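You operate a simulated robot arm through the tools that you are given. There is no shell and no other tool.

The job below is to be done with a simulated robot arm. You get a single attempt, and the scene is never put back.

## Task
Top the sugar in the bowl up to 300 g.
Fine: do not tare again; use the green scoop, put it back and press the lid on the tub again; spill nothing.

Only the result counts: the job must be done as asked and must still hold three seconds after the hand-in. Knocking over, shifting, dropping, spilling or breaking anything else fails it. A push-on lid holds only when it is set on centred and level and pressed home; a screw cap is set on level and turned clockwise until tight.

## Robot
A 7-joint arm with a two-finger parallel gripper, fixed in place. Base frame: the origin is on the floor under the middle of its stand, x ahead of it, y to its left, z up. Lengths are in mm, angles in degrees, forces in N, time in s.
It reaches about 1247 mm from its shoulder. Its first joint turns from -132.0 to 132.0 degrees. Payload 3.91 kg.
Tool frame: the origin (TCP) lies between the finger pads and is the grasp point; the fingertips stand 30 mm ahead of it; z points along the fingers, y is the line along which they close. Largest opening 110 mm; finger width 20, thickness 10; the body of the gripper, 48 by 112 mm, starts 55 mm behind the TCP.
Orientation is that of the tool frame in the base frame, as [roll, pitch, yaw] about the fixed x, y, z axes, in that order (R = Rz(yaw) Ry(pitch) Rx(roll)). With the fingers straight down and closing along the base's y, the tool's x points along the base's -x, its y along +y and its z along -z.

## Interface
- The arm moves only by the tool nudge_tool. Its argument "moves" is a list of rows, each an object (a shift or turn left out is 0, a gripper value left out holds the last) with "travel": the shift along the tool's x, y, z in units of 400 mm (1.0 is 400 mm), a list of three; "rot": the turn, a rotation vector about the tool's x, y, z in units of 90 degrees (1.0 is 90 degrees), a list of three; "gripper": the opening, from 0 (shut) to 1 (fully open). In form: [{"travel": [dx, dy, dz], "rot": [rx, ry, rz], "gripper": gripper}, ...]. A call has 1 to 20 rows; each row is the pose to reach, as a shift and turn from the pose commanded when the call began, along the tool's axes at that moment. A call with a number of a shift or a turn outside -1 to 1 is refused whole. A row lasts 0.2 s, in which the tool goes at most 50 mm and 8.6 degrees; a call with a longer step from one row to the next is refused whole, and so is a gripper value outside its range. Where a pose cannot be reached the arm comes as near as it can. A force on the tool above 40 N (or 10 N above the force at the start of the call, whichever is more), or a blocked arm, ends the call early, and 0.2 s more pass. The fingers move at their own pace (about 108 mm/s each) and stop on an object; they squeeze with about 29 N. The grip force told is the motor's: it shows also when the fingers shut on nothing. Time passes only in rows, and 0.2 s behind the last, so rows that repeat a pose let the fingers close. It gives the time, the measured TCP pose, the force on the tool (base axes), the opening and the grip force at its end, in the units of the frame above (readings bear some noise), with the torque about the TCP (base axes, N m) and any sound that the robot's microphone picked up.
- Cameras (640 x 400 px; columns grow to the right, rows downward): "scene" is fixed at [40.6, 505.2, 1565.3]; the picture's right is [-0.14, -0.99, 0.00], its down [-0.67, 0.10, -0.74] and it looks along [0.73, -0.11, -0.68] (base axes); focal length 225 px, centre (320, 200). "wrist" rides on the gripper at [72, 17, -103] in the tool frame; the picture's right is [-0.23, 0.97, 0.00], its down [-0.76, -0.18, -0.62] and it looks along [-0.61, -0.14, 0.78] (tool axes); focal length 222 px, centre (320, 200). There is no depth. A picture from a camera that has moved, and an enlarged one, comes with that camera's place and axes in the base frame and with its lens. The place of the scene camera against the robot may be out by one fixed shift of up to 18 mm in any direction.
- camera(camera): a new picture of that camera. No time passes.
- inspect(camera, box): a new picture of the part [left, top, right, bottom] of that camera's present view, enlarged. No time passes.
- sign_off(): hands the job in; it is judged then, once.

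Nothing tells you positions but the pictures and the camera data. Unless the task says otherwise, let go and move clear before handing in.

The tools are called as a command line: name --argument value ..., lists and objects as JSON in quotes. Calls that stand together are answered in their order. nudge_tool: Moves the arm, as the interface text tells. Its arguments: {"type":"object","properties":{"moves":{"type":"array","items":{"type":"object","properties":{"travel":{"type":"array","items":{"type":"number"}},"rot":{"type":"array","items":{"type":"number"}},"gripper":{"type":"number"}}}}},"required":["moves"]} The other tools are called the same way: camera (camera) takes a picture; inspect (camera, box) takes an enlarged picture of a part of a camera's view; sign_off () hands the job in.

At the start:

```text
time: 0.0
position: [598.2, 415.1, 1385.8]
ee_rot: [-179.9, 0.1, -180.0]
ft_force: [-0.3, 0.3, -0.5]
wrist_torque: [-0.04, 0.02, 0.0]
gripper_width: 109.8
finger_force: 0.0
```

scene: 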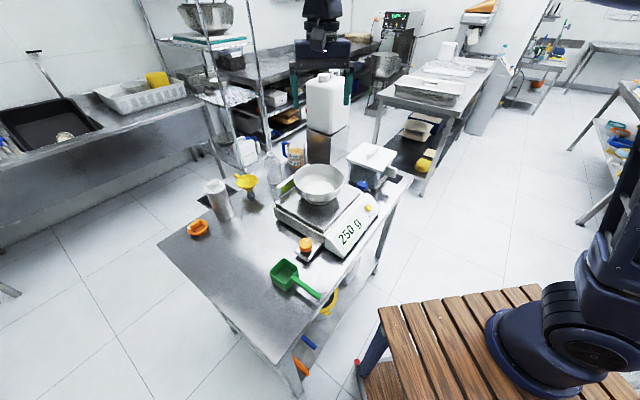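
wrist: 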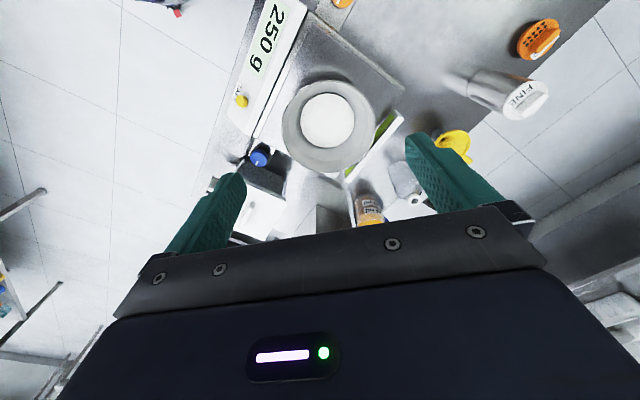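

I see a work table with a scale reading 250 g, a bowl on it, a green scoop, several containers. I'll look closer at the parts before moving.

inspect --camera "scene" --box '[150, 120, 310, 220]'

inspect --camera "scene" --box '[260, 130, 420, 230]'

inspect --camera "scene" --box '[220, 220, 380, 320]'

inspect --camera "scene" --box '[260, 60, 420, 160]'

inspect --camera "wrist" --box '[440, 0, 640, 125]'

inspect --camera "wrist" --box '[220, 120, 420, 245]'

```text
4.00 times, centred on (230, 170) of scene
camera zoom: at [40.6, 505.2, 1565.3], right [-0.14, -0.99, 0.0], down [-0.67, 0.1, -0.74], along [0.73, -0.11, -0.68], focal length 900 px, centre (680, 320)
```

zoom: 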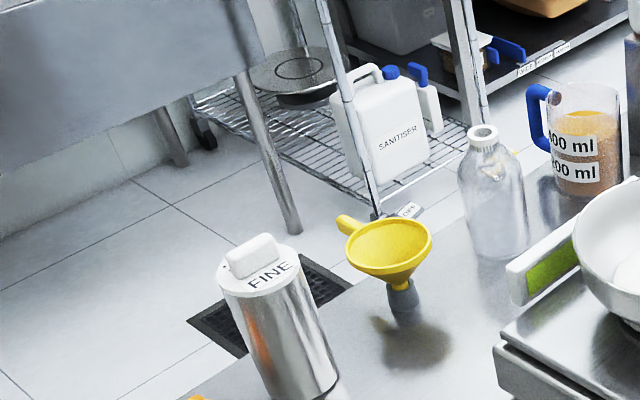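

```text
4.00 times, centred on (340, 180) of scene
camera zoom: at [40.6, 505.2, 1565.3], right [-0.14, -0.99, 0.0], down [-0.67, 0.1, -0.74], along [0.73, -0.11, -0.68], focal length 900 px, centre (240, 280)
```

zoom: 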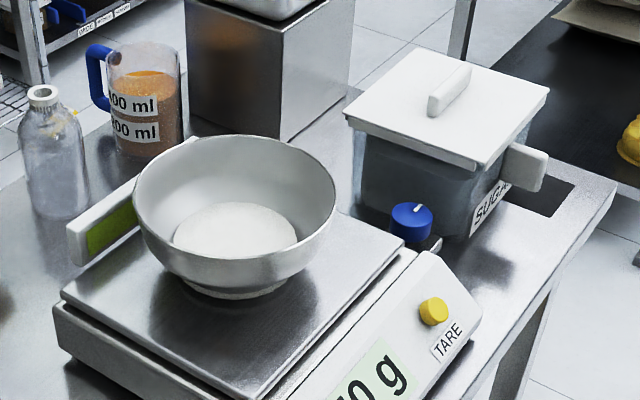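

```text
4.00 times, centred on (300, 270) of scene
camera zoom: at [40.6, 505.2, 1565.3], right [-0.14, -0.99, 0.0], down [-0.67, 0.1, -0.74], along [0.73, -0.11, -0.68], focal length 900 px, centre (400, -80)
```

zoom: 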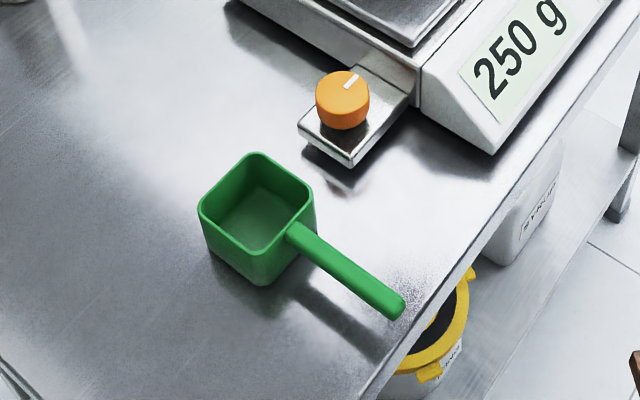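

```text
4.00 times, centred on (340, 110) of scene
camera zoom: at [40.6, 505.2, 1565.3], right [-0.14, -0.99, 0.0], down [-0.67, 0.1, -0.74], along [0.73, -0.11, -0.68], focal length 900 px, centre (240, 560)
```

zoom: 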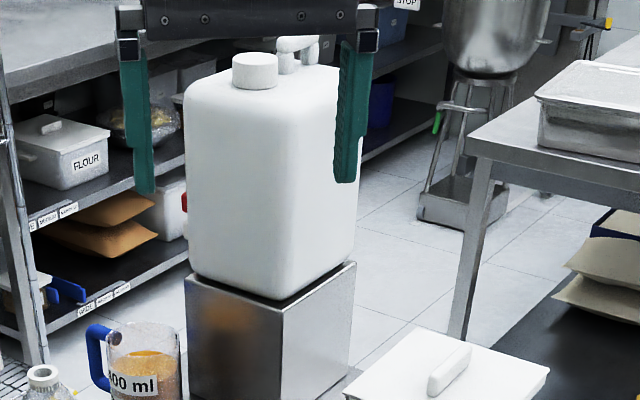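

```text
3.20 times, centred on (540, 62) of wrist
camera zoom: at [526.2, 433.0, 1489.0], right [0.23, 0.97, 0.0], down [0.76, -0.18, 0.62], along [0.61, -0.14, -0.78], focal length 711 px, centre (-384, 640)
```

zoom: 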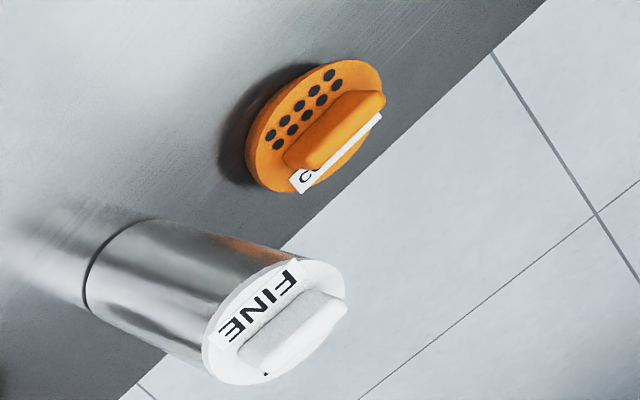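

```text
3.20 times, centred on (320, 182) of wrist
camera zoom: at [526.2, 433.0, 1489.0], right [0.23, 0.97, 0.0], down [0.76, -0.18, 0.62], along [0.61, -0.14, -0.78], focal length 711 px, centre (320, 256)
```

zoom: 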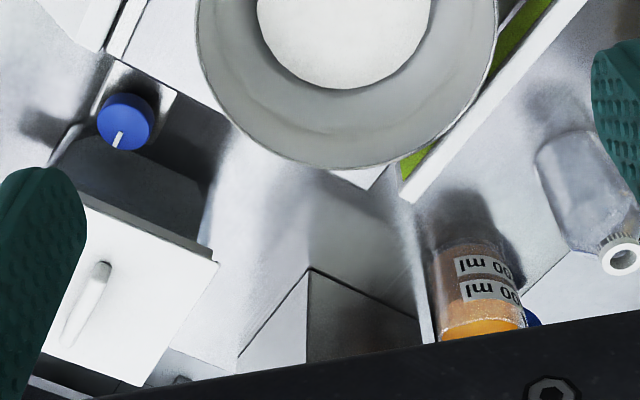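

The scale reads 250 g with the bowl on it. The sugar tub (with a square push-on lid) sits behind and to the right of the scale, and the green scoop lies near the front edge. I'll move the arm to a clear vantage point for triangulation.

nudge_tool --moves '[{"travel": [0.074, -0.0825, 0]}, {"travel": [0.148, -0.165, 0]}, {"travel": [0.222, -0.2475, 0]}, {"travel": [0.296, -0.33, 0]}, {"travel": [0.37, -0.4125, 0]}]'

camera --camera "wrist"

camera --camera "scene"

```text
time: 1.2
position: [454.0, 252.4, 1386.9]
ee_rot: [-179.9, 0.0, 180.0]
ft_force: [-0.1, -0.4, -0.6]
wrist_torque: [-0.03, 0.03, -0.03]
gripper_width: 109.8
finger_force: 0.1
```

```text
taken
camera wrist: at [380.8, 269.2, 1488.7], right [0.23, 0.97, 0.0], down [0.76, -0.18, 0.62], along [0.61, -0.14, -0.78], focal length 222 px, centre (320, 200)
```

wrist: 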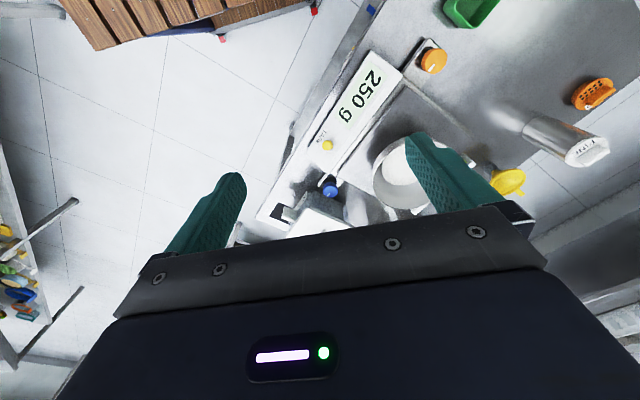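

```text
taken
```

scene: 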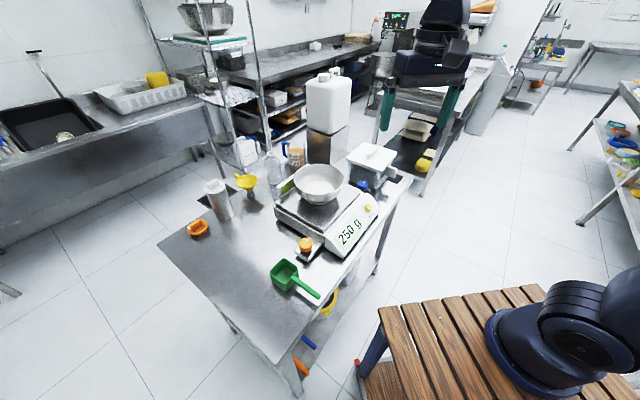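

Table height looks like about z≈909, the tub's lid handle near (897, 128, 1000), and the tall canister starts at x≈994, y≈300. I'll go above the tub for a closer look.

nudge_tool --moves '[{"travel": [-0.1, -0.034, 0.038]}, {"travel": [-0.2, -0.068, 0.076]}, {"travel": [-0.3, -0.102, 0.114]}, {"travel": [-0.4, -0.136, 0.152]}, {"travel": [-0.5, -0.17, 0.19]}, {"travel": [-0.6, -0.204, 0.228]}, {"travel": [-0.7, -0.238, 0.266]}, {"travel": [-0.8, -0.272, 0.304]}, {"travel": [-0.9, -0.306, 0.342]}]'

camera --camera "wrist"

inspect --camera "wrist" --box '[220, 60, 420, 185]'

```text
time: 3.2
position: [812.9, 128.5, 1251.7]
ee_rot: [-179.9, 0.1, -179.8]
ft_force: [-0.7, 0.3, 0.7]
wrist_torque: [-0.01, -0.06, -0.03]
gripper_width: 110.1
finger_force: 0.0
```

```text
taken
camera wrist: at [740.0, 146.0, 1354.2], right [0.23, 0.97, 0.0], down [0.76, -0.18, 0.62], along [0.61, -0.14, -0.78], focal length 222 px, centre (320, 200)
```

wrist: 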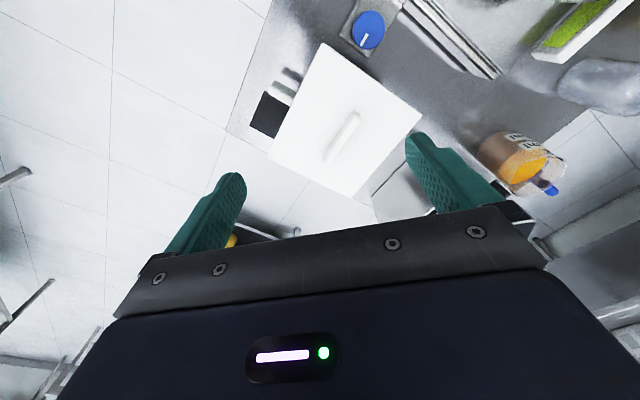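

```text
3.20 times, centred on (320, 122) of wrist
camera zoom: at [740.0, 146.0, 1354.2], right [0.23, 0.97, 0.0], down [0.76, -0.18, 0.62], along [0.61, -0.14, -0.78], focal length 711 px, centre (320, 448)
```

zoom: 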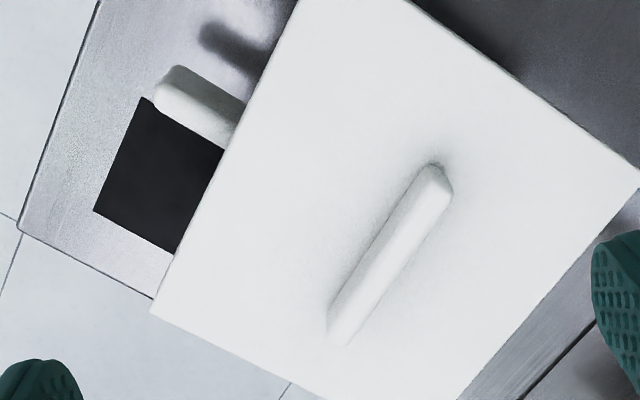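

The tub's lid is a ~180 mm square turned 45° with a bar handle near (887, 143). I'll turn the gripper 45° to line up with the handle and come closer.

nudge_tool --moves '[{"travel": [-0.018, 0.02, 0.03], "rot": [0, 0, 0.0833]}, {"travel": [-0.036, 0.04, 0.06], "rot": [0, 0, 0.1667]}, {"travel": [-0.054, 0.06, 0.09], "rot": [0, 0, 0.25]}, {"travel": [-0.072, 0.08, 0.12], "rot": [0, 0, 0.3333]}, {"travel": [-0.09, 0.1, 0.15], "rot": [0, 0, 0.4167]}, {"travel": [-0.1075, 0.1175, 0.175], "rot": [0, 0, 0.5]}]'

camera --camera "wrist"

inspect --camera "wrist" --box '[220, 60, 420, 185]'

camera --camera "scene"

```text
time: 4.6
position: [854.5, 176.0, 1180.7]
ee_rot: [180.0, -0.1, 134.9]
ft_force: [0.0, -0.1, 0.4]
wrist_torque: [0.04, 0.01, -0.02]
gripper_width: 110.0
finger_force: 0.1
```

```text
taken
camera wrist: at [815.2, 239.0, 1282.7], right [0.85, 0.53, 0.0], down [0.41, -0.67, 0.62], along [0.33, -0.53, -0.78], focal length 222 px, centre (320, 200)
```

wrist: 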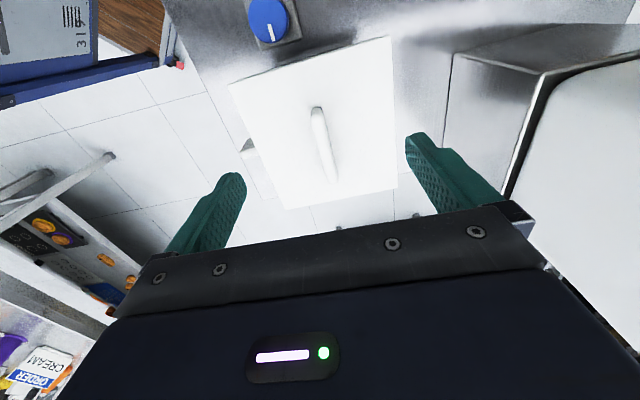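

```text
3.20 times, centred on (320, 122) of wrist
camera zoom: at [815.2, 239.0, 1282.7], right [0.85, 0.53, 0.0], down [0.41, -0.67, 0.62], along [0.33, -0.53, -0.78], focal length 711 px, centre (320, 448)
```

zoom: 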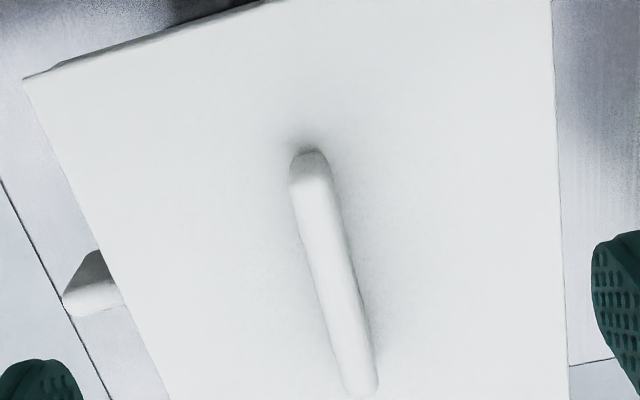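

```text
taken
```

scene: 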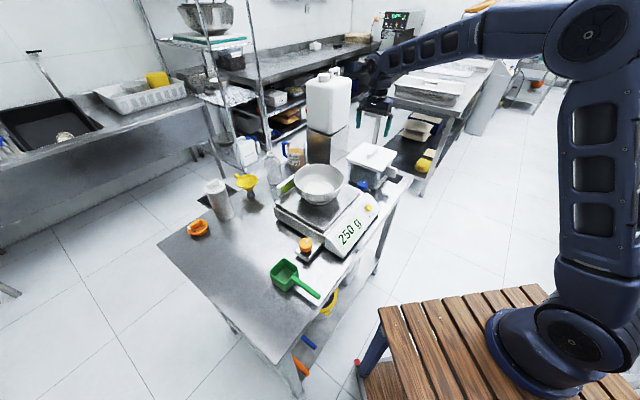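

The gripper is now aligned with the handle bar. I'll come closer over it and measure the height more exactly.

nudge_tool --moves '[{"travel": [-0.04, -0.0033, 0.058]}, {"travel": [-0.08, -0.0067, 0.117]}, {"travel": [-0.12, -0.01, 0.175]}]'

camera --camera "wrist"

inspect --camera "wrist" --box '[220, 60, 420, 185]'

```text
time: 5.4
position: [884.1, 138.2, 1107.7]
ee_rot: [179.9, -0.1, 135.0]
ft_force: [-0.4, 0.6, 0.4]
wrist_torque: [0.01, -0.04, 0.01]
gripper_width: 110.0
finger_force: 0.0
```

```text
taken
camera wrist: at [844.0, 202.0, 1210.4], right [0.85, 0.53, 0.0], down [0.41, -0.66, 0.62], along [0.33, -0.53, -0.78], focal length 222 px, centre (320, 200)
```

wrist: 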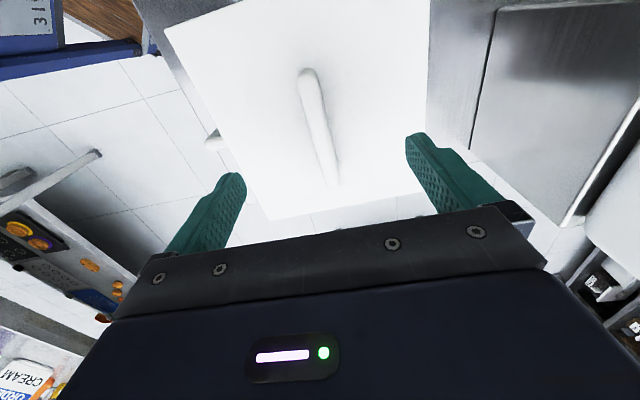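

```text
3.20 times, centred on (320, 122) of wrist
camera zoom: at [844.0, 202.0, 1210.4], right [0.85, 0.53, 0.0], down [0.41, -0.66, 0.62], along [0.33, -0.53, -0.78], focal length 711 px, centre (320, 448)
```

zoom: 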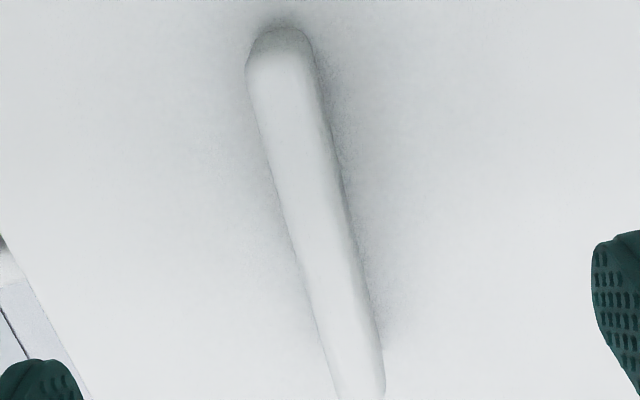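

The handle's top comes out at z≈1038 with the bar centred on the gripper. I'll descend to just above the lid and check again.

nudge_tool --moves '[{"travel": [0, 0.004, 0.06]}, {"travel": [0, 0.004, 0.115]}]'

camera --camera "wrist"

inspect --camera "scene" --box '[330, 100, 430, 200]'

```text
time: 6.0
position: [885.8, 139.3, 1062.1]
ee_rot: [-179.9, 0.0, 135.0]
ft_force: [-0.3, -0.4, 0.9]
wrist_torque: [0.01, -0.05, -0.03]
gripper_width: 110.0
finger_force: 0.2
```

```text
taken
camera wrist: at [846.2, 202.8, 1166.0], right [0.85, 0.53, 0.0], down [0.41, -0.66, 0.62], along [0.33, -0.53, -0.78], focal length 222 px, centre (320, 200)
```

wrist: 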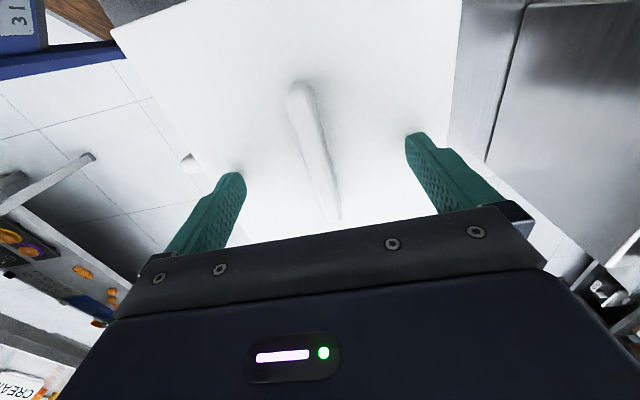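

```text
4.00 times, centred on (380, 150) of scene
camera zoom: at [40.6, 505.2, 1565.3], right [-0.14, -0.99, 0.0], down [-0.67, 0.1, -0.74], along [0.73, -0.11, -0.68], focal length 900 px, centre (80, 400)
```

zoom: 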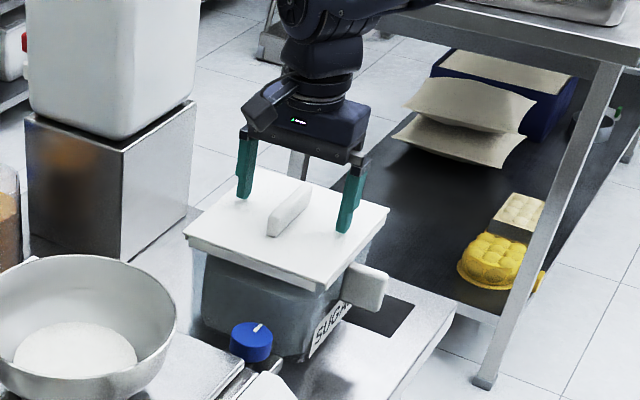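

The bar is centred between the fingers. I'll lower in small steps until the fingertips are just above the lid plate.

nudge_tool --moves '[{"travel": [0, 0, 0.01]}, {"travel": [0, 0, 0.02]}, {"travel": [0, 0, 0.025]}, {"travel": [0, 0, 0.025]}]'

inspect --camera "scene" --box '[350, 120, 410, 180]'

inspect --camera "wrist" --box '[160, 60, 480, 260]'

```text
time: 6.8
position: [887.4, 139.9, 1059.2]
ee_rot: [179.8, 0.1, 135.0]
ft_force: [-6.5, -0.5, 13.5]
wrist_torque: [-0.56, 0.74, -0.26]
gripper_width: 110.4
finger_force: 0.1
stopped in row 3: the force on the tool passed its limit at 44 N (the readings are from after the stop); the commanded pose is now the measured one
```

```text
6.67 times, centred on (380, 150) of scene
camera zoom: at [40.6, 505.2, 1565.3], right [-0.14, -0.99, 0.0], down [-0.67, 0.1, -0.74], along [0.73, -0.11, -0.68], focal length 1500 px, centre (-80, 533)
```

zoom: 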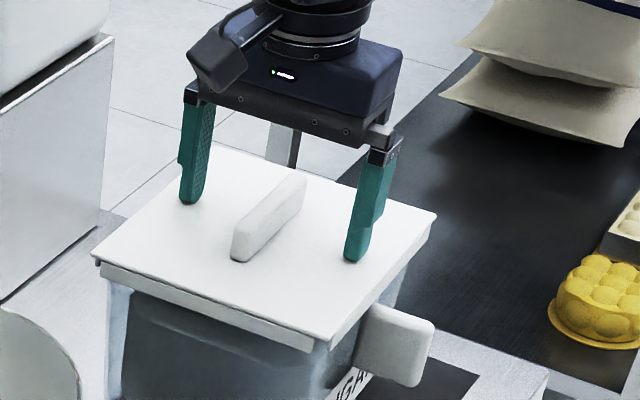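

```text
2.00 times, centred on (320, 160) of wrist
camera zoom: at [846.9, 203.1, 1161.8], right [0.85, 0.53, 0.0], down [0.41, -0.66, 0.62], along [0.33, -0.53, -0.78], focal length 444 px, centre (320, 280)
```

zoom: 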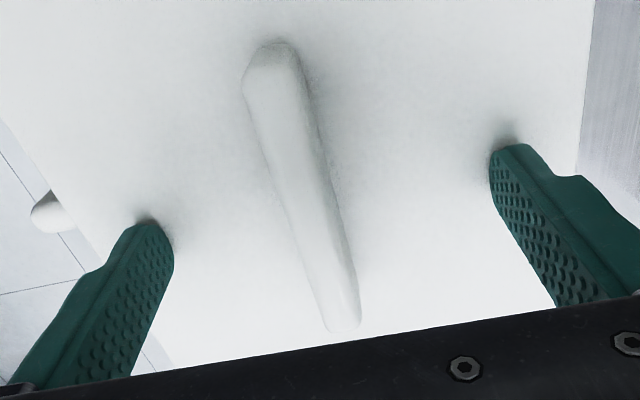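

The fingertips touched the lid plate with TCP at z≈1058, so the plate is at ≈1028. I'll back off about 2.5 mm and close on the handle.

nudge_tool --moves '[{"travel": [0, 0, -0.006]}, {"travel": [0, 0, -0.006], "gripper": 0.5}, {"travel": [0, 0, -0.006], "gripper": 0.3}, {"travel": [0, 0, -0.006], "gripper": 0.0}, {"travel": [0, 0, -0.006], "gripper": 0.0}, {"travel": [0, 0, -0.006], "gripper": 0.0}]'

inspect --camera "scene" --box '[350, 120, 410, 180]'

inspect --camera "wrist" --box '[160, 60, 480, 260]'

```text
time: 8.2
position: [887.0, 139.7, 1059.4]
ee_rot: [179.9, 0.2, 135.0]
ft_force: [-4.7, -4.0, -1.4]
wrist_torque: [-0.21, 0.17, 0.41]
gripper_width: 13.5
finger_force: 28.7
```

```text
6.67 times, centred on (380, 150) of scene
camera zoom: at [40.6, 505.2, 1565.3], right [-0.14, -0.99, 0.0], down [-0.67, 0.1, -0.74], along [0.73, -0.11, -0.68], focal length 1500 px, centre (-80, 533)
```

zoom: 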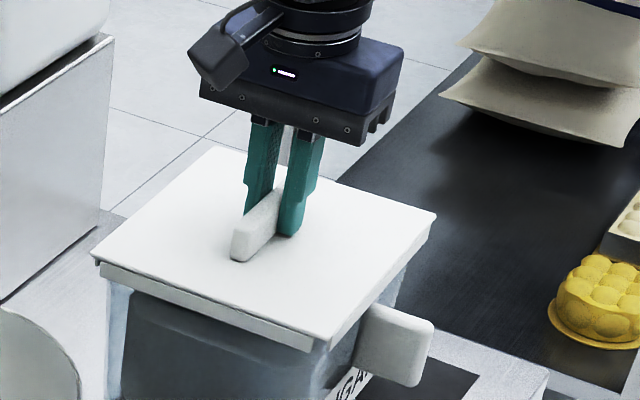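

```text
2.00 times, centred on (320, 160) of wrist
camera zoom: at [847.5, 202.3, 1162.7], right [0.85, 0.53, 0.0], down [0.41, -0.66, 0.62], along [0.33, -0.53, -0.78], focal length 444 px, centre (320, 280)
```

zoom: 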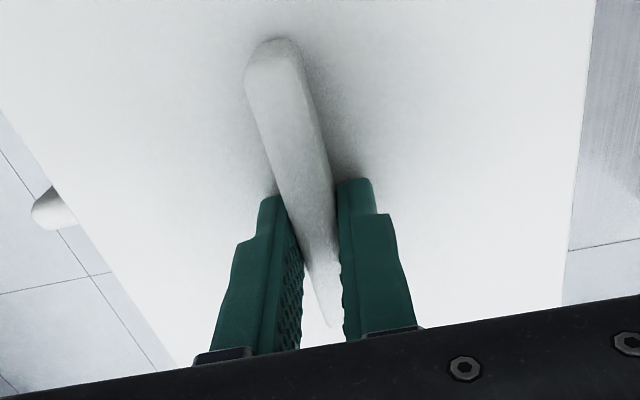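

The handle is gripped (13.5 mm wide). Now I pull the lid straight up slowly.

nudge_tool --moves '[{"travel": [0, 0, -0.012]}, {"travel": [0, 0, -0.024]}, {"travel": [0, 0, -0.04]}, {"travel": [0, 0, -0.06]}, {"travel": [0, 0, -0.09]}]'

inspect --camera "scene" --box '[330, 100, 430, 200]'

```text
time: 9.3
position: [886.7, 139.4, 1095.6]
ee_rot: [179.8, 0.1, 135.1]
ft_force: [0.2, -0.4, -1.2]
wrist_torque: [-0.01, 0.05, 0.02]
gripper_width: 13.3
finger_force: 28.9
```

```text
4.00 times, centred on (380, 150) of scene
camera zoom: at [40.6, 505.2, 1565.3], right [-0.14, -0.99, 0.0], down [-0.67, 0.1, -0.74], along [0.73, -0.11, -0.68], focal length 900 px, centre (80, 400)
```

zoom: 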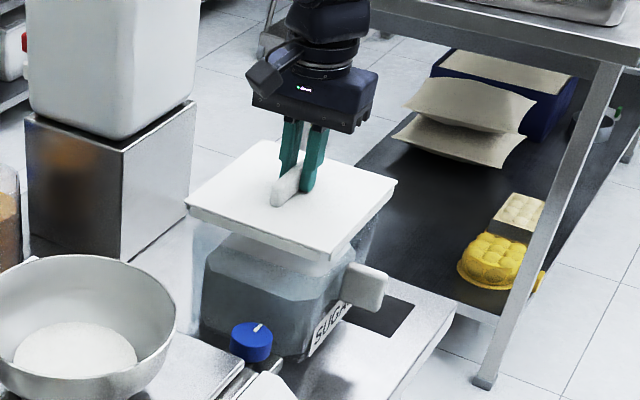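

The lid is off and held. I'll raise it well clear and carry it over to the empty area at the left of the table, around (512, 725).

nudge_tool --moves '[{"travel": [0, 0, -0.11]}, {"travel": [0, 0, -0.22]}, {"travel": [0, 0, -0.31]}, {"travel": [0.06, 0.013, -0.31]}, {"travel": [0.15, 0.033, -0.31]}, {"travel": [0.26, 0.057, -0.31]}, {"travel": [0.38, 0.083, -0.31]}, {"travel": [0.5, 0.109, -0.31]}, {"travel": [0.62, 0.135, -0.31]}, {"travel": [0.74, 0.162, -0.31]}, {"travel": [0.86, 0.188, -0.31]}, {"travel": [0.96, 0.21, -0.31]}]'

nudge_tool --moves '[{"travel": [0.1, 0.022, 0]}, {"travel": [0.21, 0.046, 0]}, {"travel": [0.32, 0.07, 0]}, {"travel": [0.43, 0.094, 0]}, {"travel": [0.54, 0.118, 0]}, {"travel": [0.65, 0.142, 0]}, {"travel": [0.73, 0.16, 0]}, {"travel": [0.73, 0.16, 0]}]'

camera --camera "scene"

camera --camera "wrist"

```text
time: 11.9
position: [673.3, 471.0, 1220.6]
ee_rot: [179.8, 0.1, 135.0]
ft_force: [1.3, -0.7, -0.4]
wrist_torque: [0.05, -0.01, -0.02]
gripper_width: 13.3
finger_force: 29.3
```

```text
time: 13.8
position: [514.6, 721.8, 1218.6]
ee_rot: [179.7, 0.0, 134.9]
ft_force: [-0.1, 0.0, -0.9]
wrist_torque: [0.01, 0.0, -0.01]
gripper_width: 13.5
finger_force: 28.8
```

```text
taken
```

scene: 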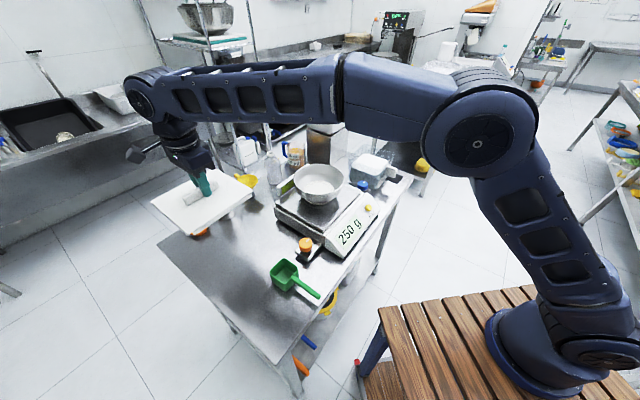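

```text
taken
camera wrist: at [474.6, 785.6, 1320.9], right [0.85, 0.53, 0.0], down [0.41, -0.66, 0.62], along [0.33, -0.53, -0.78], focal length 222 px, centre (320, 200)
```

wrist: 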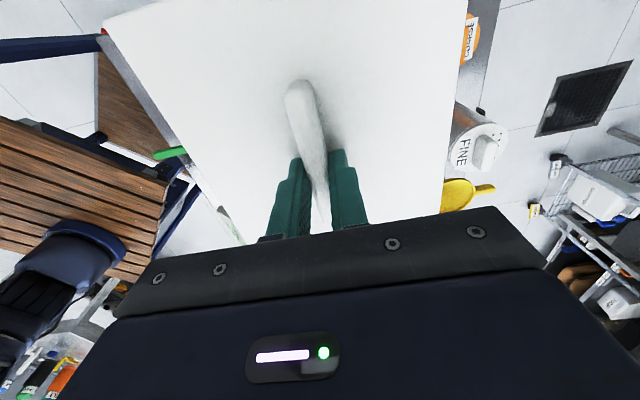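

The area under the lid is clear: the orange cap, shaker and scoop are all at least 50 mm outside its footprint. I'll lower it, slowing down near the table.

nudge_tool --moves '[{"travel": [0, 0, 0.09]}, {"travel": [0, 0, 0.19]}, {"travel": [0, 0, 0.3]}, {"travel": [0, 0, 0.41]}, {"travel": [0, 0, 0.51]}, {"travel": [0, 0, 0.58]}, {"travel": [0, 0, 0.61]}, {"travel": [0, 0, 0.61]}]'

camera --camera "scene"

inspect --camera "scene" --box '[160, 180, 320, 280]'

inspect --camera "scene" --box '[330, 130, 410, 210]'

```text
time: 15.6
position: [514.1, 721.6, 975.0]
ee_rot: [179.8, 0.0, 135.1]
ft_force: [0.1, 0.1, -2.1]
wrist_torque: [0.03, 0.03, -0.04]
gripper_width: 13.3
finger_force: 29.1
```

```text
taken
```

scene: 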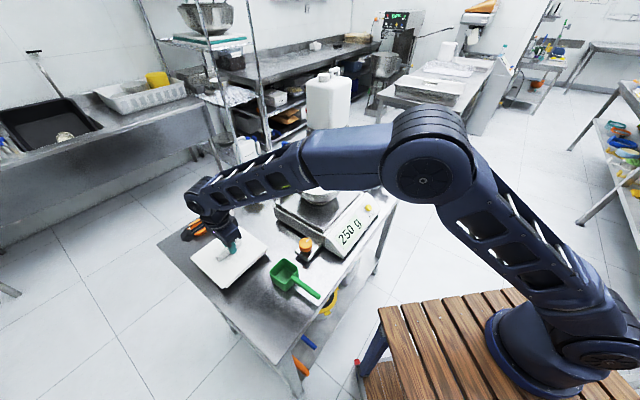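

```text
4.00 times, centred on (240, 230) of scene
camera zoom: at [40.6, 505.2, 1565.3], right [-0.14, -0.99, 0.0], down [-0.67, 0.1, -0.74], along [0.73, -0.11, -0.68], focal length 900 px, centre (640, 80)
```

zoom: 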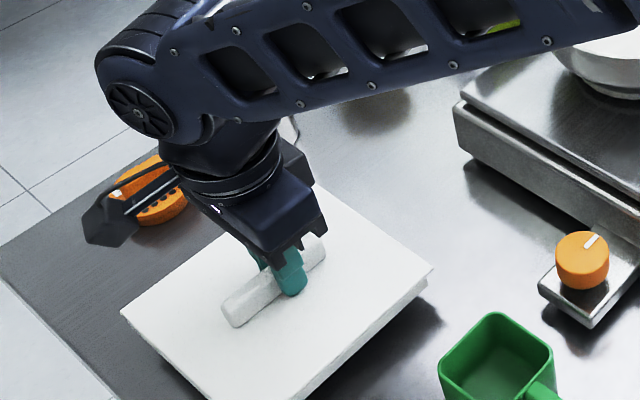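

```text
5.00 times, centred on (370, 170) of scene
camera zoom: at [40.6, 505.2, 1565.3], right [-0.14, -0.99, 0.0], down [-0.67, 0.1, -0.74], along [0.73, -0.11, -0.68], focal length 1125 px, centre (70, 350)
```

zoom: 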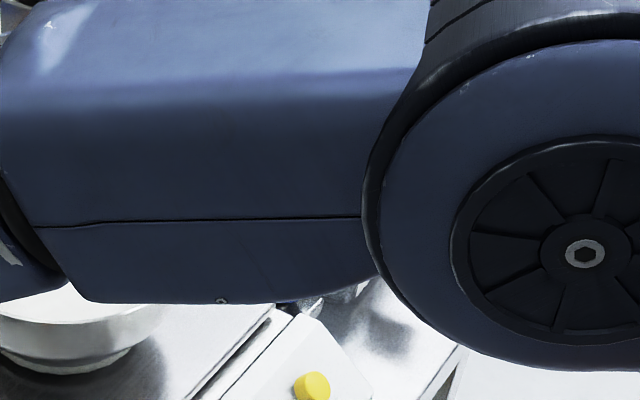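

The lid hangs about 20 mm above the table. I'll lower in small steps until it touches.

nudge_tool --moves '[{"travel": [0, 0, 0.012]}, {"travel": [0, 0, 0.024]}, {"travel": [0, 0, 0.034]}]'

inspect --camera "scene" --box '[160, 180, 320, 280]'

```text
time: 16.4
position: [512.8, 721.9, 961.6]
ee_rot: [179.9, 0.0, 135.0]
ft_force: [0.4, -0.1, -1.3]
wrist_torque: [0.03, 0.0, -0.02]
gripper_width: 13.1
finger_force: 28.8
```

```text
4.00 times, centred on (240, 230) of scene
camera zoom: at [40.6, 505.2, 1565.3], right [-0.14, -0.99, 0.0], down [-0.67, 0.1, -0.74], along [0.73, -0.11, -0.68], focal length 900 px, centre (640, 80)
```

zoom: 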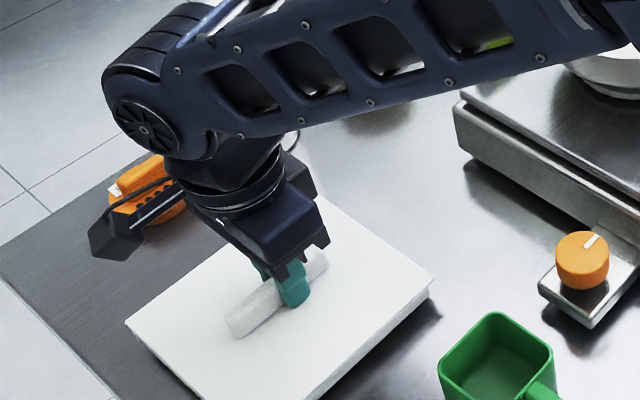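

nudge_tool --moves '[{"travel": [0, 0, 0.008]}, {"travel": [0, 0, 0.016]}, {"travel": [0, 0, 0.024]}]'

inspect --camera "scene" --box '[160, 180, 320, 280]'

```text
time: 17.1
position: [513.1, 722.4, 951.4]
ee_rot: [179.8, 0.1, 135.0]
ft_force: [0.2, 0.4, -1.3]
wrist_torque: [-0.03, 0.01, 0.0]
gripper_width: 13.1
finger_force: 29.1
```

```text
4.00 times, centred on (240, 230) of scene
camera zoom: at [40.6, 505.2, 1565.3], right [-0.14, -0.99, 0.0], down [-0.67, 0.1, -0.74], along [0.73, -0.11, -0.68], focal length 900 px, centre (640, 80)
```

zoom: 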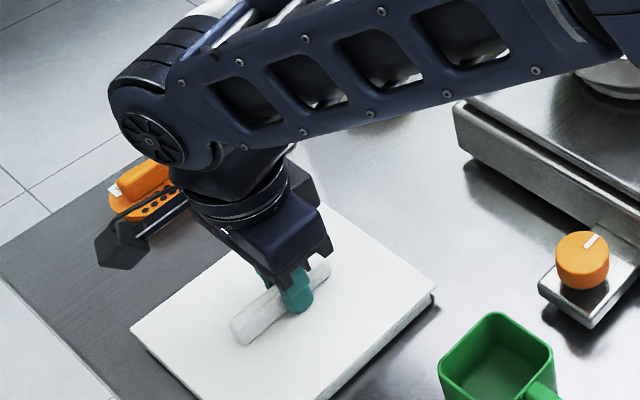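

nudge_tool --moves '[{"travel": [0, 0, 0.005]}, {"travel": [0, 0, 0.01]}, {"travel": [0, 0, 0.01]}]'

inspect --camera "scene" --box '[160, 180, 320, 280]'

```text
time: 17.9
position: [513.7, 723.2, 947.1]
ee_rot: [179.7, 0.2, 134.9]
ft_force: [0.8, 0.8, -1.6]
wrist_torque: [-0.03, -0.05, 0.0]
gripper_width: 13.5
finger_force: 29.3
```

```text
4.00 times, centred on (240, 230) of scene
camera zoom: at [40.6, 505.2, 1565.3], right [-0.14, -0.99, 0.0], down [-0.67, 0.1, -0.74], along [0.73, -0.11, -0.68], focal length 900 px, centre (640, 80)
```

zoom: 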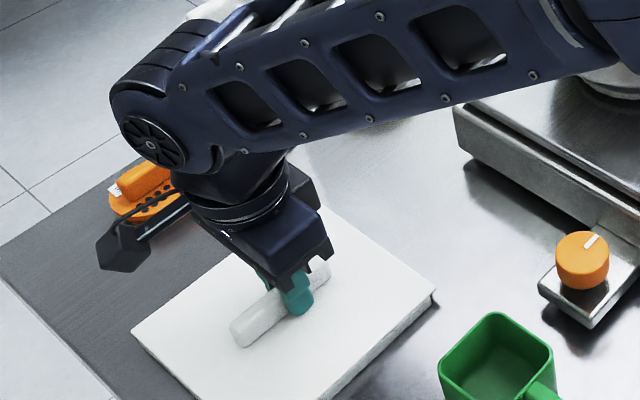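

nudge_tool --moves '[{"travel": [0, 0, 0.005]}, {"travel": [0, 0, 0.0075]}, {"travel": [0, 0, 0.0075]}]'

```text
time: 18.8
position: [514.5, 723.0, 946.7]
ee_rot: [179.6, 0.0, 135.0]
ft_force: [2.8, 4.4, 25.4]
wrist_torque: [-0.16, 0.07, 0.01]
gripper_width: 13.2
finger_force: 29.2
```

The lid is resting on the table. I'll ease the pressure, open the fingers and rise clear.

nudge_tool --moves '[{"travel": [0, 0, -0.0055]}, {"travel": [0, 0, -0.0055]}, {"travel": [0, 0, -0.0055], "gripper": 0.25}, {"travel": [0, 0, -0.0055], "gripper": 0.4}, {"travel": [0, 0, -0.0055], "gripper": 0.4}]'

nudge_tool --moves '[{"travel": [0, 0, -0.05]}, {"travel": [0, 0, -0.15]}, {"travel": [0, 0, -0.27]}, {"travel": [0, 0, -0.39]}, {"travel": [0, 0, -0.5]}, {"travel": [0, 0, -0.5]}]'

camera --camera "wrist"

camera --camera "scene"

```text
time: 19.9
position: [512.6, 722.0, 946.4]
ee_rot: [179.9, 0.1, 134.9]
ft_force: [-0.1, -0.6, 0.0]
wrist_torque: [0.02, -0.01, -0.01]
gripper_width: 44.2
finger_force: 0.0
```

```text
time: 21.4
position: [512.9, 720.9, 1147.2]
ee_rot: [179.9, 0.1, 135.0]
ft_force: [-0.1, -0.3, -0.1]
wrist_torque: [-0.03, 0.03, -0.01]
gripper_width: 43.9
finger_force: 0.0
```

```text
taken
camera wrist: at [473.5, 785.7, 1249.7], right [0.85, 0.53, 0.0], down [0.41, -0.66, 0.62], along [0.33, -0.53, -0.78], focal length 222 px, centre (320, 200)
```

wrist: 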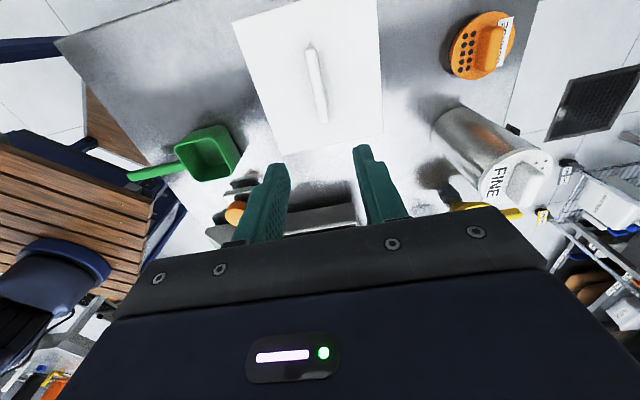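

```text
taken
```

scene: 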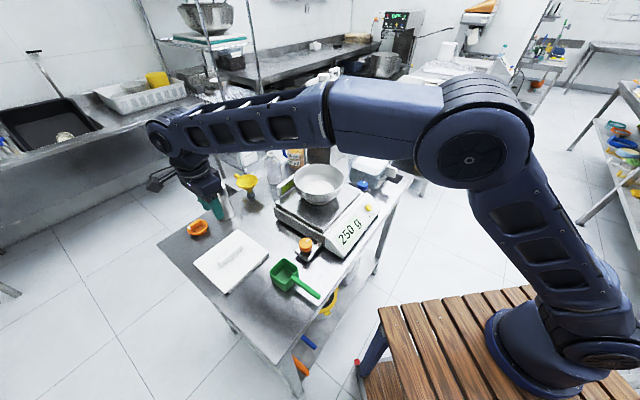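

The lid is down cleanly. Next I'll look into the open tub and at the bowl from above before picking up the scoop.

nudge_tool --moves '[{"travel": [-0.03, 0, -0.1]}, {"travel": [-0.12, -0.03, -0.17]}, {"travel": [-0.24, -0.055, -0.2]}, {"travel": [-0.36, -0.083, -0.2]}, {"travel": [-0.48, -0.11, -0.2]}, {"travel": [-0.6, -0.138, -0.2]}, {"travel": [-0.72, -0.166, -0.2]}, {"travel": [-0.84, -0.193, -0.2]}, {"travel": [-0.95, -0.22, -0.2]}]'

camera --camera "wrist"

nudge_tool --moves '[{"travel": [-0.12, -0.03, 0]}, {"travel": [-0.24, -0.055, 0]}, {"travel": [-0.36, -0.083, 0]}, {"travel": [-0.48, -0.11, 0]}, {"travel": [-0.58, -0.14, 0]}, {"travel": [-0.58, -0.14, 0]}]'

camera --camera "wrist"

camera --camera "scene"

```text
refused: row 3 steps farther than a row can; nothing moved
```

```text
taken
camera wrist: at [473.5, 785.7, 1249.7], right [0.85, 0.53, 0.0], down [0.41, -0.66, 0.62], along [0.33, -0.53, -0.78], focal length 222 px, centre (320, 200)
```

wrist: 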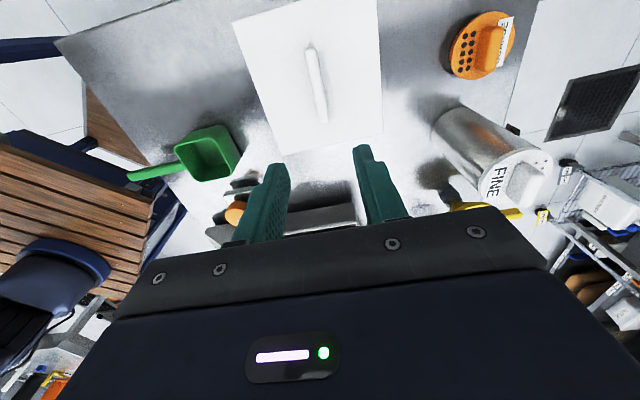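

```text
time: 22.8
position: [639.9, 517.7, 1146.6]
ee_rot: [179.9, 0.1, 135.1]
ft_force: [0.2, -0.6, -0.8]
wrist_torque: [0.0, 0.01, 0.03]
gripper_width: 44.0
finger_force: 0.1
```

```text
taken
camera wrist: at [598.9, 581.4, 1250.7], right [0.85, 0.53, 0.0], down [0.41, -0.66, 0.62], along [0.33, -0.53, -0.78], focal length 222 px, centre (320, 200)
```

wrist: 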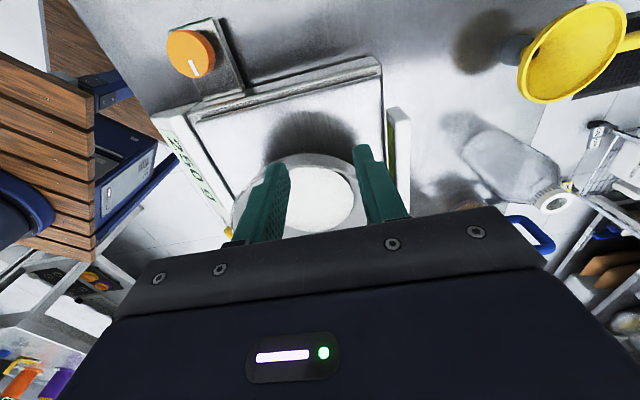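

```text
taken
```

scene: 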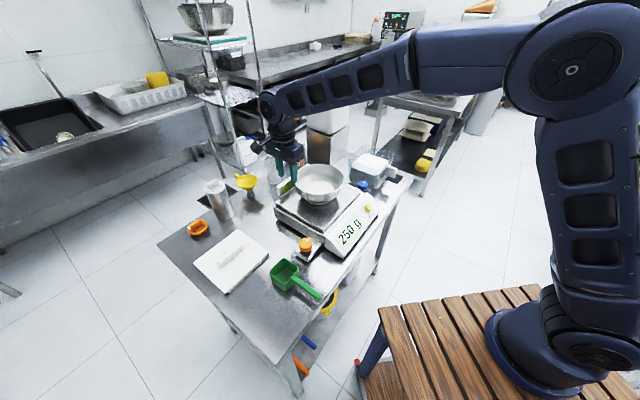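

I'm above the scale at z=1147. I'll go up first and then on toward the tub.

nudge_tool --moves '[{"travel": [0, 0, -0.115]}, {"travel": [-0.03, -0.007, -0.225]}, {"travel": [-0.14, -0.033, -0.23]}, {"travel": [-0.26, -0.06, -0.23]}, {"travel": [-0.38, -0.088, -0.23]}, {"travel": [-0.5, -0.116, -0.23]}, {"travel": [-0.62, -0.144, -0.23]}, {"travel": [-0.74, -0.172, -0.23]}, {"travel": [-0.86, -0.2, -0.23]}, {"travel": [-0.96, -0.224, -0.23]}]'

camera --camera "wrist"

inspect --camera "wrist" --box '[220, 20, 420, 145]'

inspect --camera "scene" --box '[330, 130, 410, 210]'

```text
time: 24.9
position: [846.4, 181.9, 1238.1]
ee_rot: [179.8, 0.1, 135.1]
ft_force: [0.1, 0.1, -0.5]
wrist_torque: [-0.04, -0.02, -0.01]
gripper_width: 44.1
finger_force: 0.0
```

```text
taken
camera wrist: at [806.3, 245.4, 1340.7], right [0.85, 0.53, 0.0], down [0.41, -0.66, 0.62], along [0.33, -0.53, -0.78], focal length 222 px, centre (320, 200)
```

wrist: 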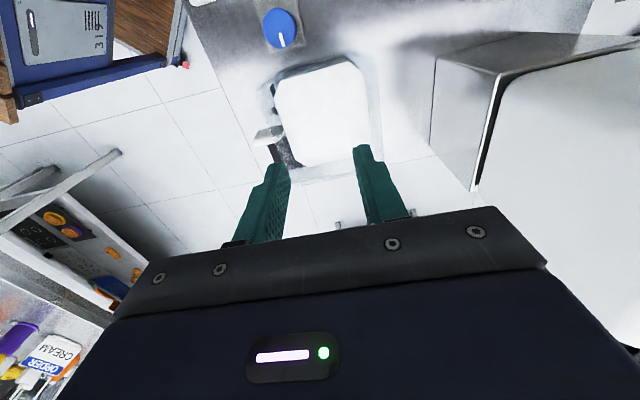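

```text
3.20 times, centred on (320, 82) of wrist
camera zoom: at [806.3, 245.4, 1340.7], right [0.85, 0.53, 0.0], down [0.41, -0.66, 0.62], along [0.33, -0.53, -0.78], focal length 711 px, centre (320, 576)
```

zoom: 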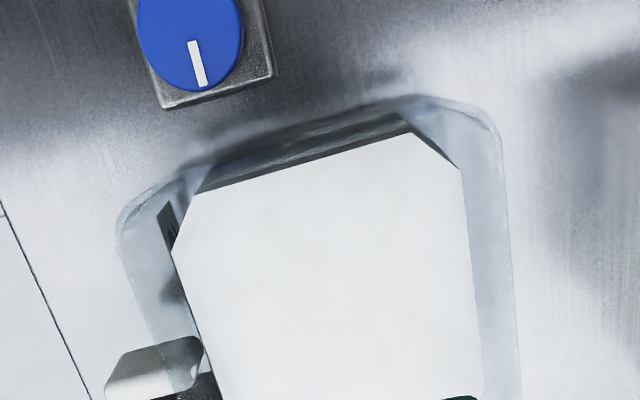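

```text
5.00 times, centred on (370, 170) of scene
camera zoom: at [40.6, 505.2, 1565.3], right [-0.14, -0.99, 0.0], down [-0.67, 0.1, -0.74], along [0.73, -0.11, -0.68], focal length 1125 px, centre (70, 350)
```

zoom: 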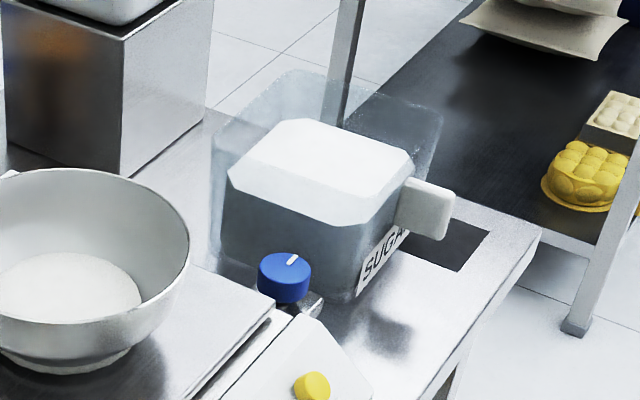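

The sugar surface sits at about z≈980 inside the translucent tub (rim ≈1020, inner area about 136×145 mm). Now I'll go to the scoop, turning the gripper to line up with its handle.

nudge_tool --moves '[{"travel": [0.12, -0.032, 0]}, {"travel": [0.24, -0.064, 0]}, {"travel": [0.36, -0.096, 0]}, {"travel": [0.48, -0.128, 0]}, {"travel": [0.6, -0.16, 0]}, {"travel": [0.72, -0.192, 0]}, {"travel": [0.84, -0.224, 0]}, {"travel": [0.96, -0.256, 0]}]'

nudge_tool --moves '[{"travel": [0.04, -0.011, 0.01], "rot": [0, 0, -0.0833]}, {"travel": [0.08, -0.022, 0.03], "rot": [0, 0, -0.1667]}, {"travel": [0.12, -0.033, 0.05], "rot": [0, 0, -0.25]}, {"travel": [0.16, -0.044, 0.07], "rot": [0, 0, -0.3333]}, {"travel": [0.2, -0.055, 0.09], "rot": [0, 0, -0.4167]}, {"travel": [0.24, -0.066, 0.11], "rot": [0, 0, -0.5]}, {"travel": [0.28, -0.077, 0.13], "rot": [0, 0, -0.5833]}, {"travel": [0.32, -0.088, 0.15], "rot": [0, 0, -0.6667]}, {"travel": [0.36, -0.099, 0.17], "rot": [0, 0, -0.75]}, {"travel": [0.4, -0.11, 0.19], "rot": [0, 0, -0.8333]}, {"travel": [0.44, -0.12, 0.21], "rot": [0, 0, -0.9167]}, {"travel": [0.4775, -0.13, 0.22], "rot": [0, 0, -1.0]}, {"travel": [0.4775, -0.13, 0.22], "rot": [0, 0, -1.0]}]'

camera --camera "wrist"

camera --camera "scene"

```text
time: 26.8
position: [503.5, 382.1, 1238.1]
ee_rot: [179.8, 0.1, 135.0]
ft_force: [-0.5, -0.7, -0.2]
wrist_torque: [0.0, 0.04, -0.05]
gripper_width: 44.0
finger_force: 0.0
```

```text
time: 29.6
position: [329.4, 482.7, 1150.6]
ee_rot: [-179.9, 0.3, -135.0]
ft_force: [0.3, -0.3, 0.3]
wrist_torque: [-0.02, -0.02, -0.02]
gripper_width: 44.1
finger_force: 0.0
```

```text
taken
camera wrist: at [265.9, 442.8, 1252.3], right [-0.53, 0.85, 0.0], down [0.66, 0.41, 0.63], along [0.53, 0.33, -0.78], focal length 222 px, centre (320, 200)
```

wrist: 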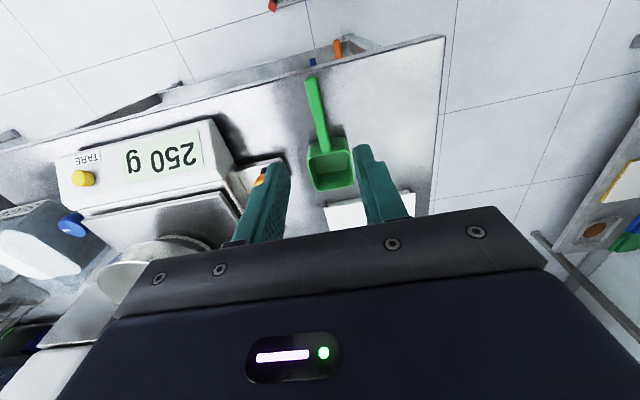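

```text
taken
```

scene: 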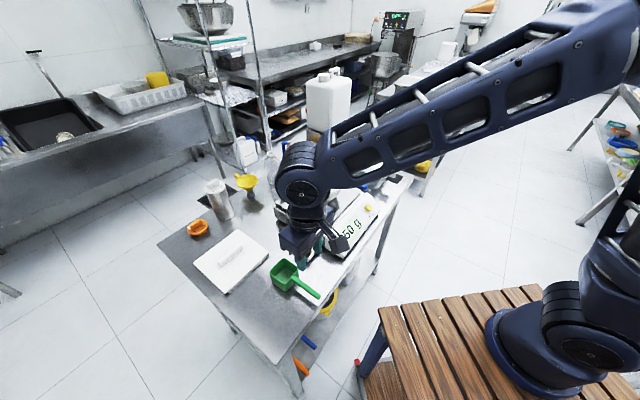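

inspect --camera "wrist" --box '[240, 60, 400, 220]'

inspect --camera "scene" --box '[250, 240, 340, 320]'

```text
2.50 times, centred on (320, 140) of wrist
camera zoom: at [265.9, 442.8, 1252.3], right [-0.53, 0.85, 0.0], down [0.66, 0.41, 0.63], along [0.53, 0.33, -0.78], focal length 555 px, centre (320, 350)
```

zoom: 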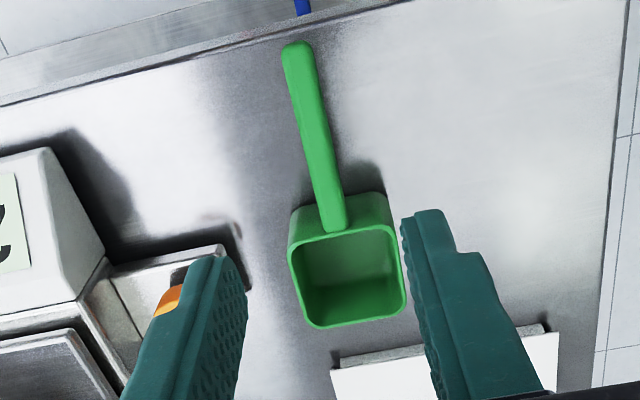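

```text
5.00 times, centred on (295, 280) of scene
camera zoom: at [40.6, 505.2, 1565.3], right [-0.14, -0.99, 0.0], down [-0.67, 0.1, -0.74], along [0.73, -0.11, -0.68], focal length 1125 px, centre (445, -200)
```

zoom: 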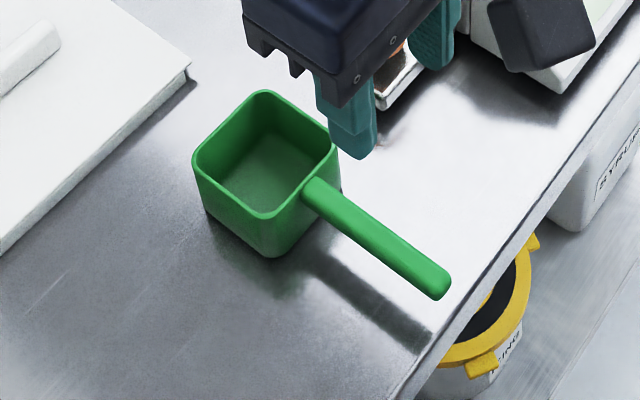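

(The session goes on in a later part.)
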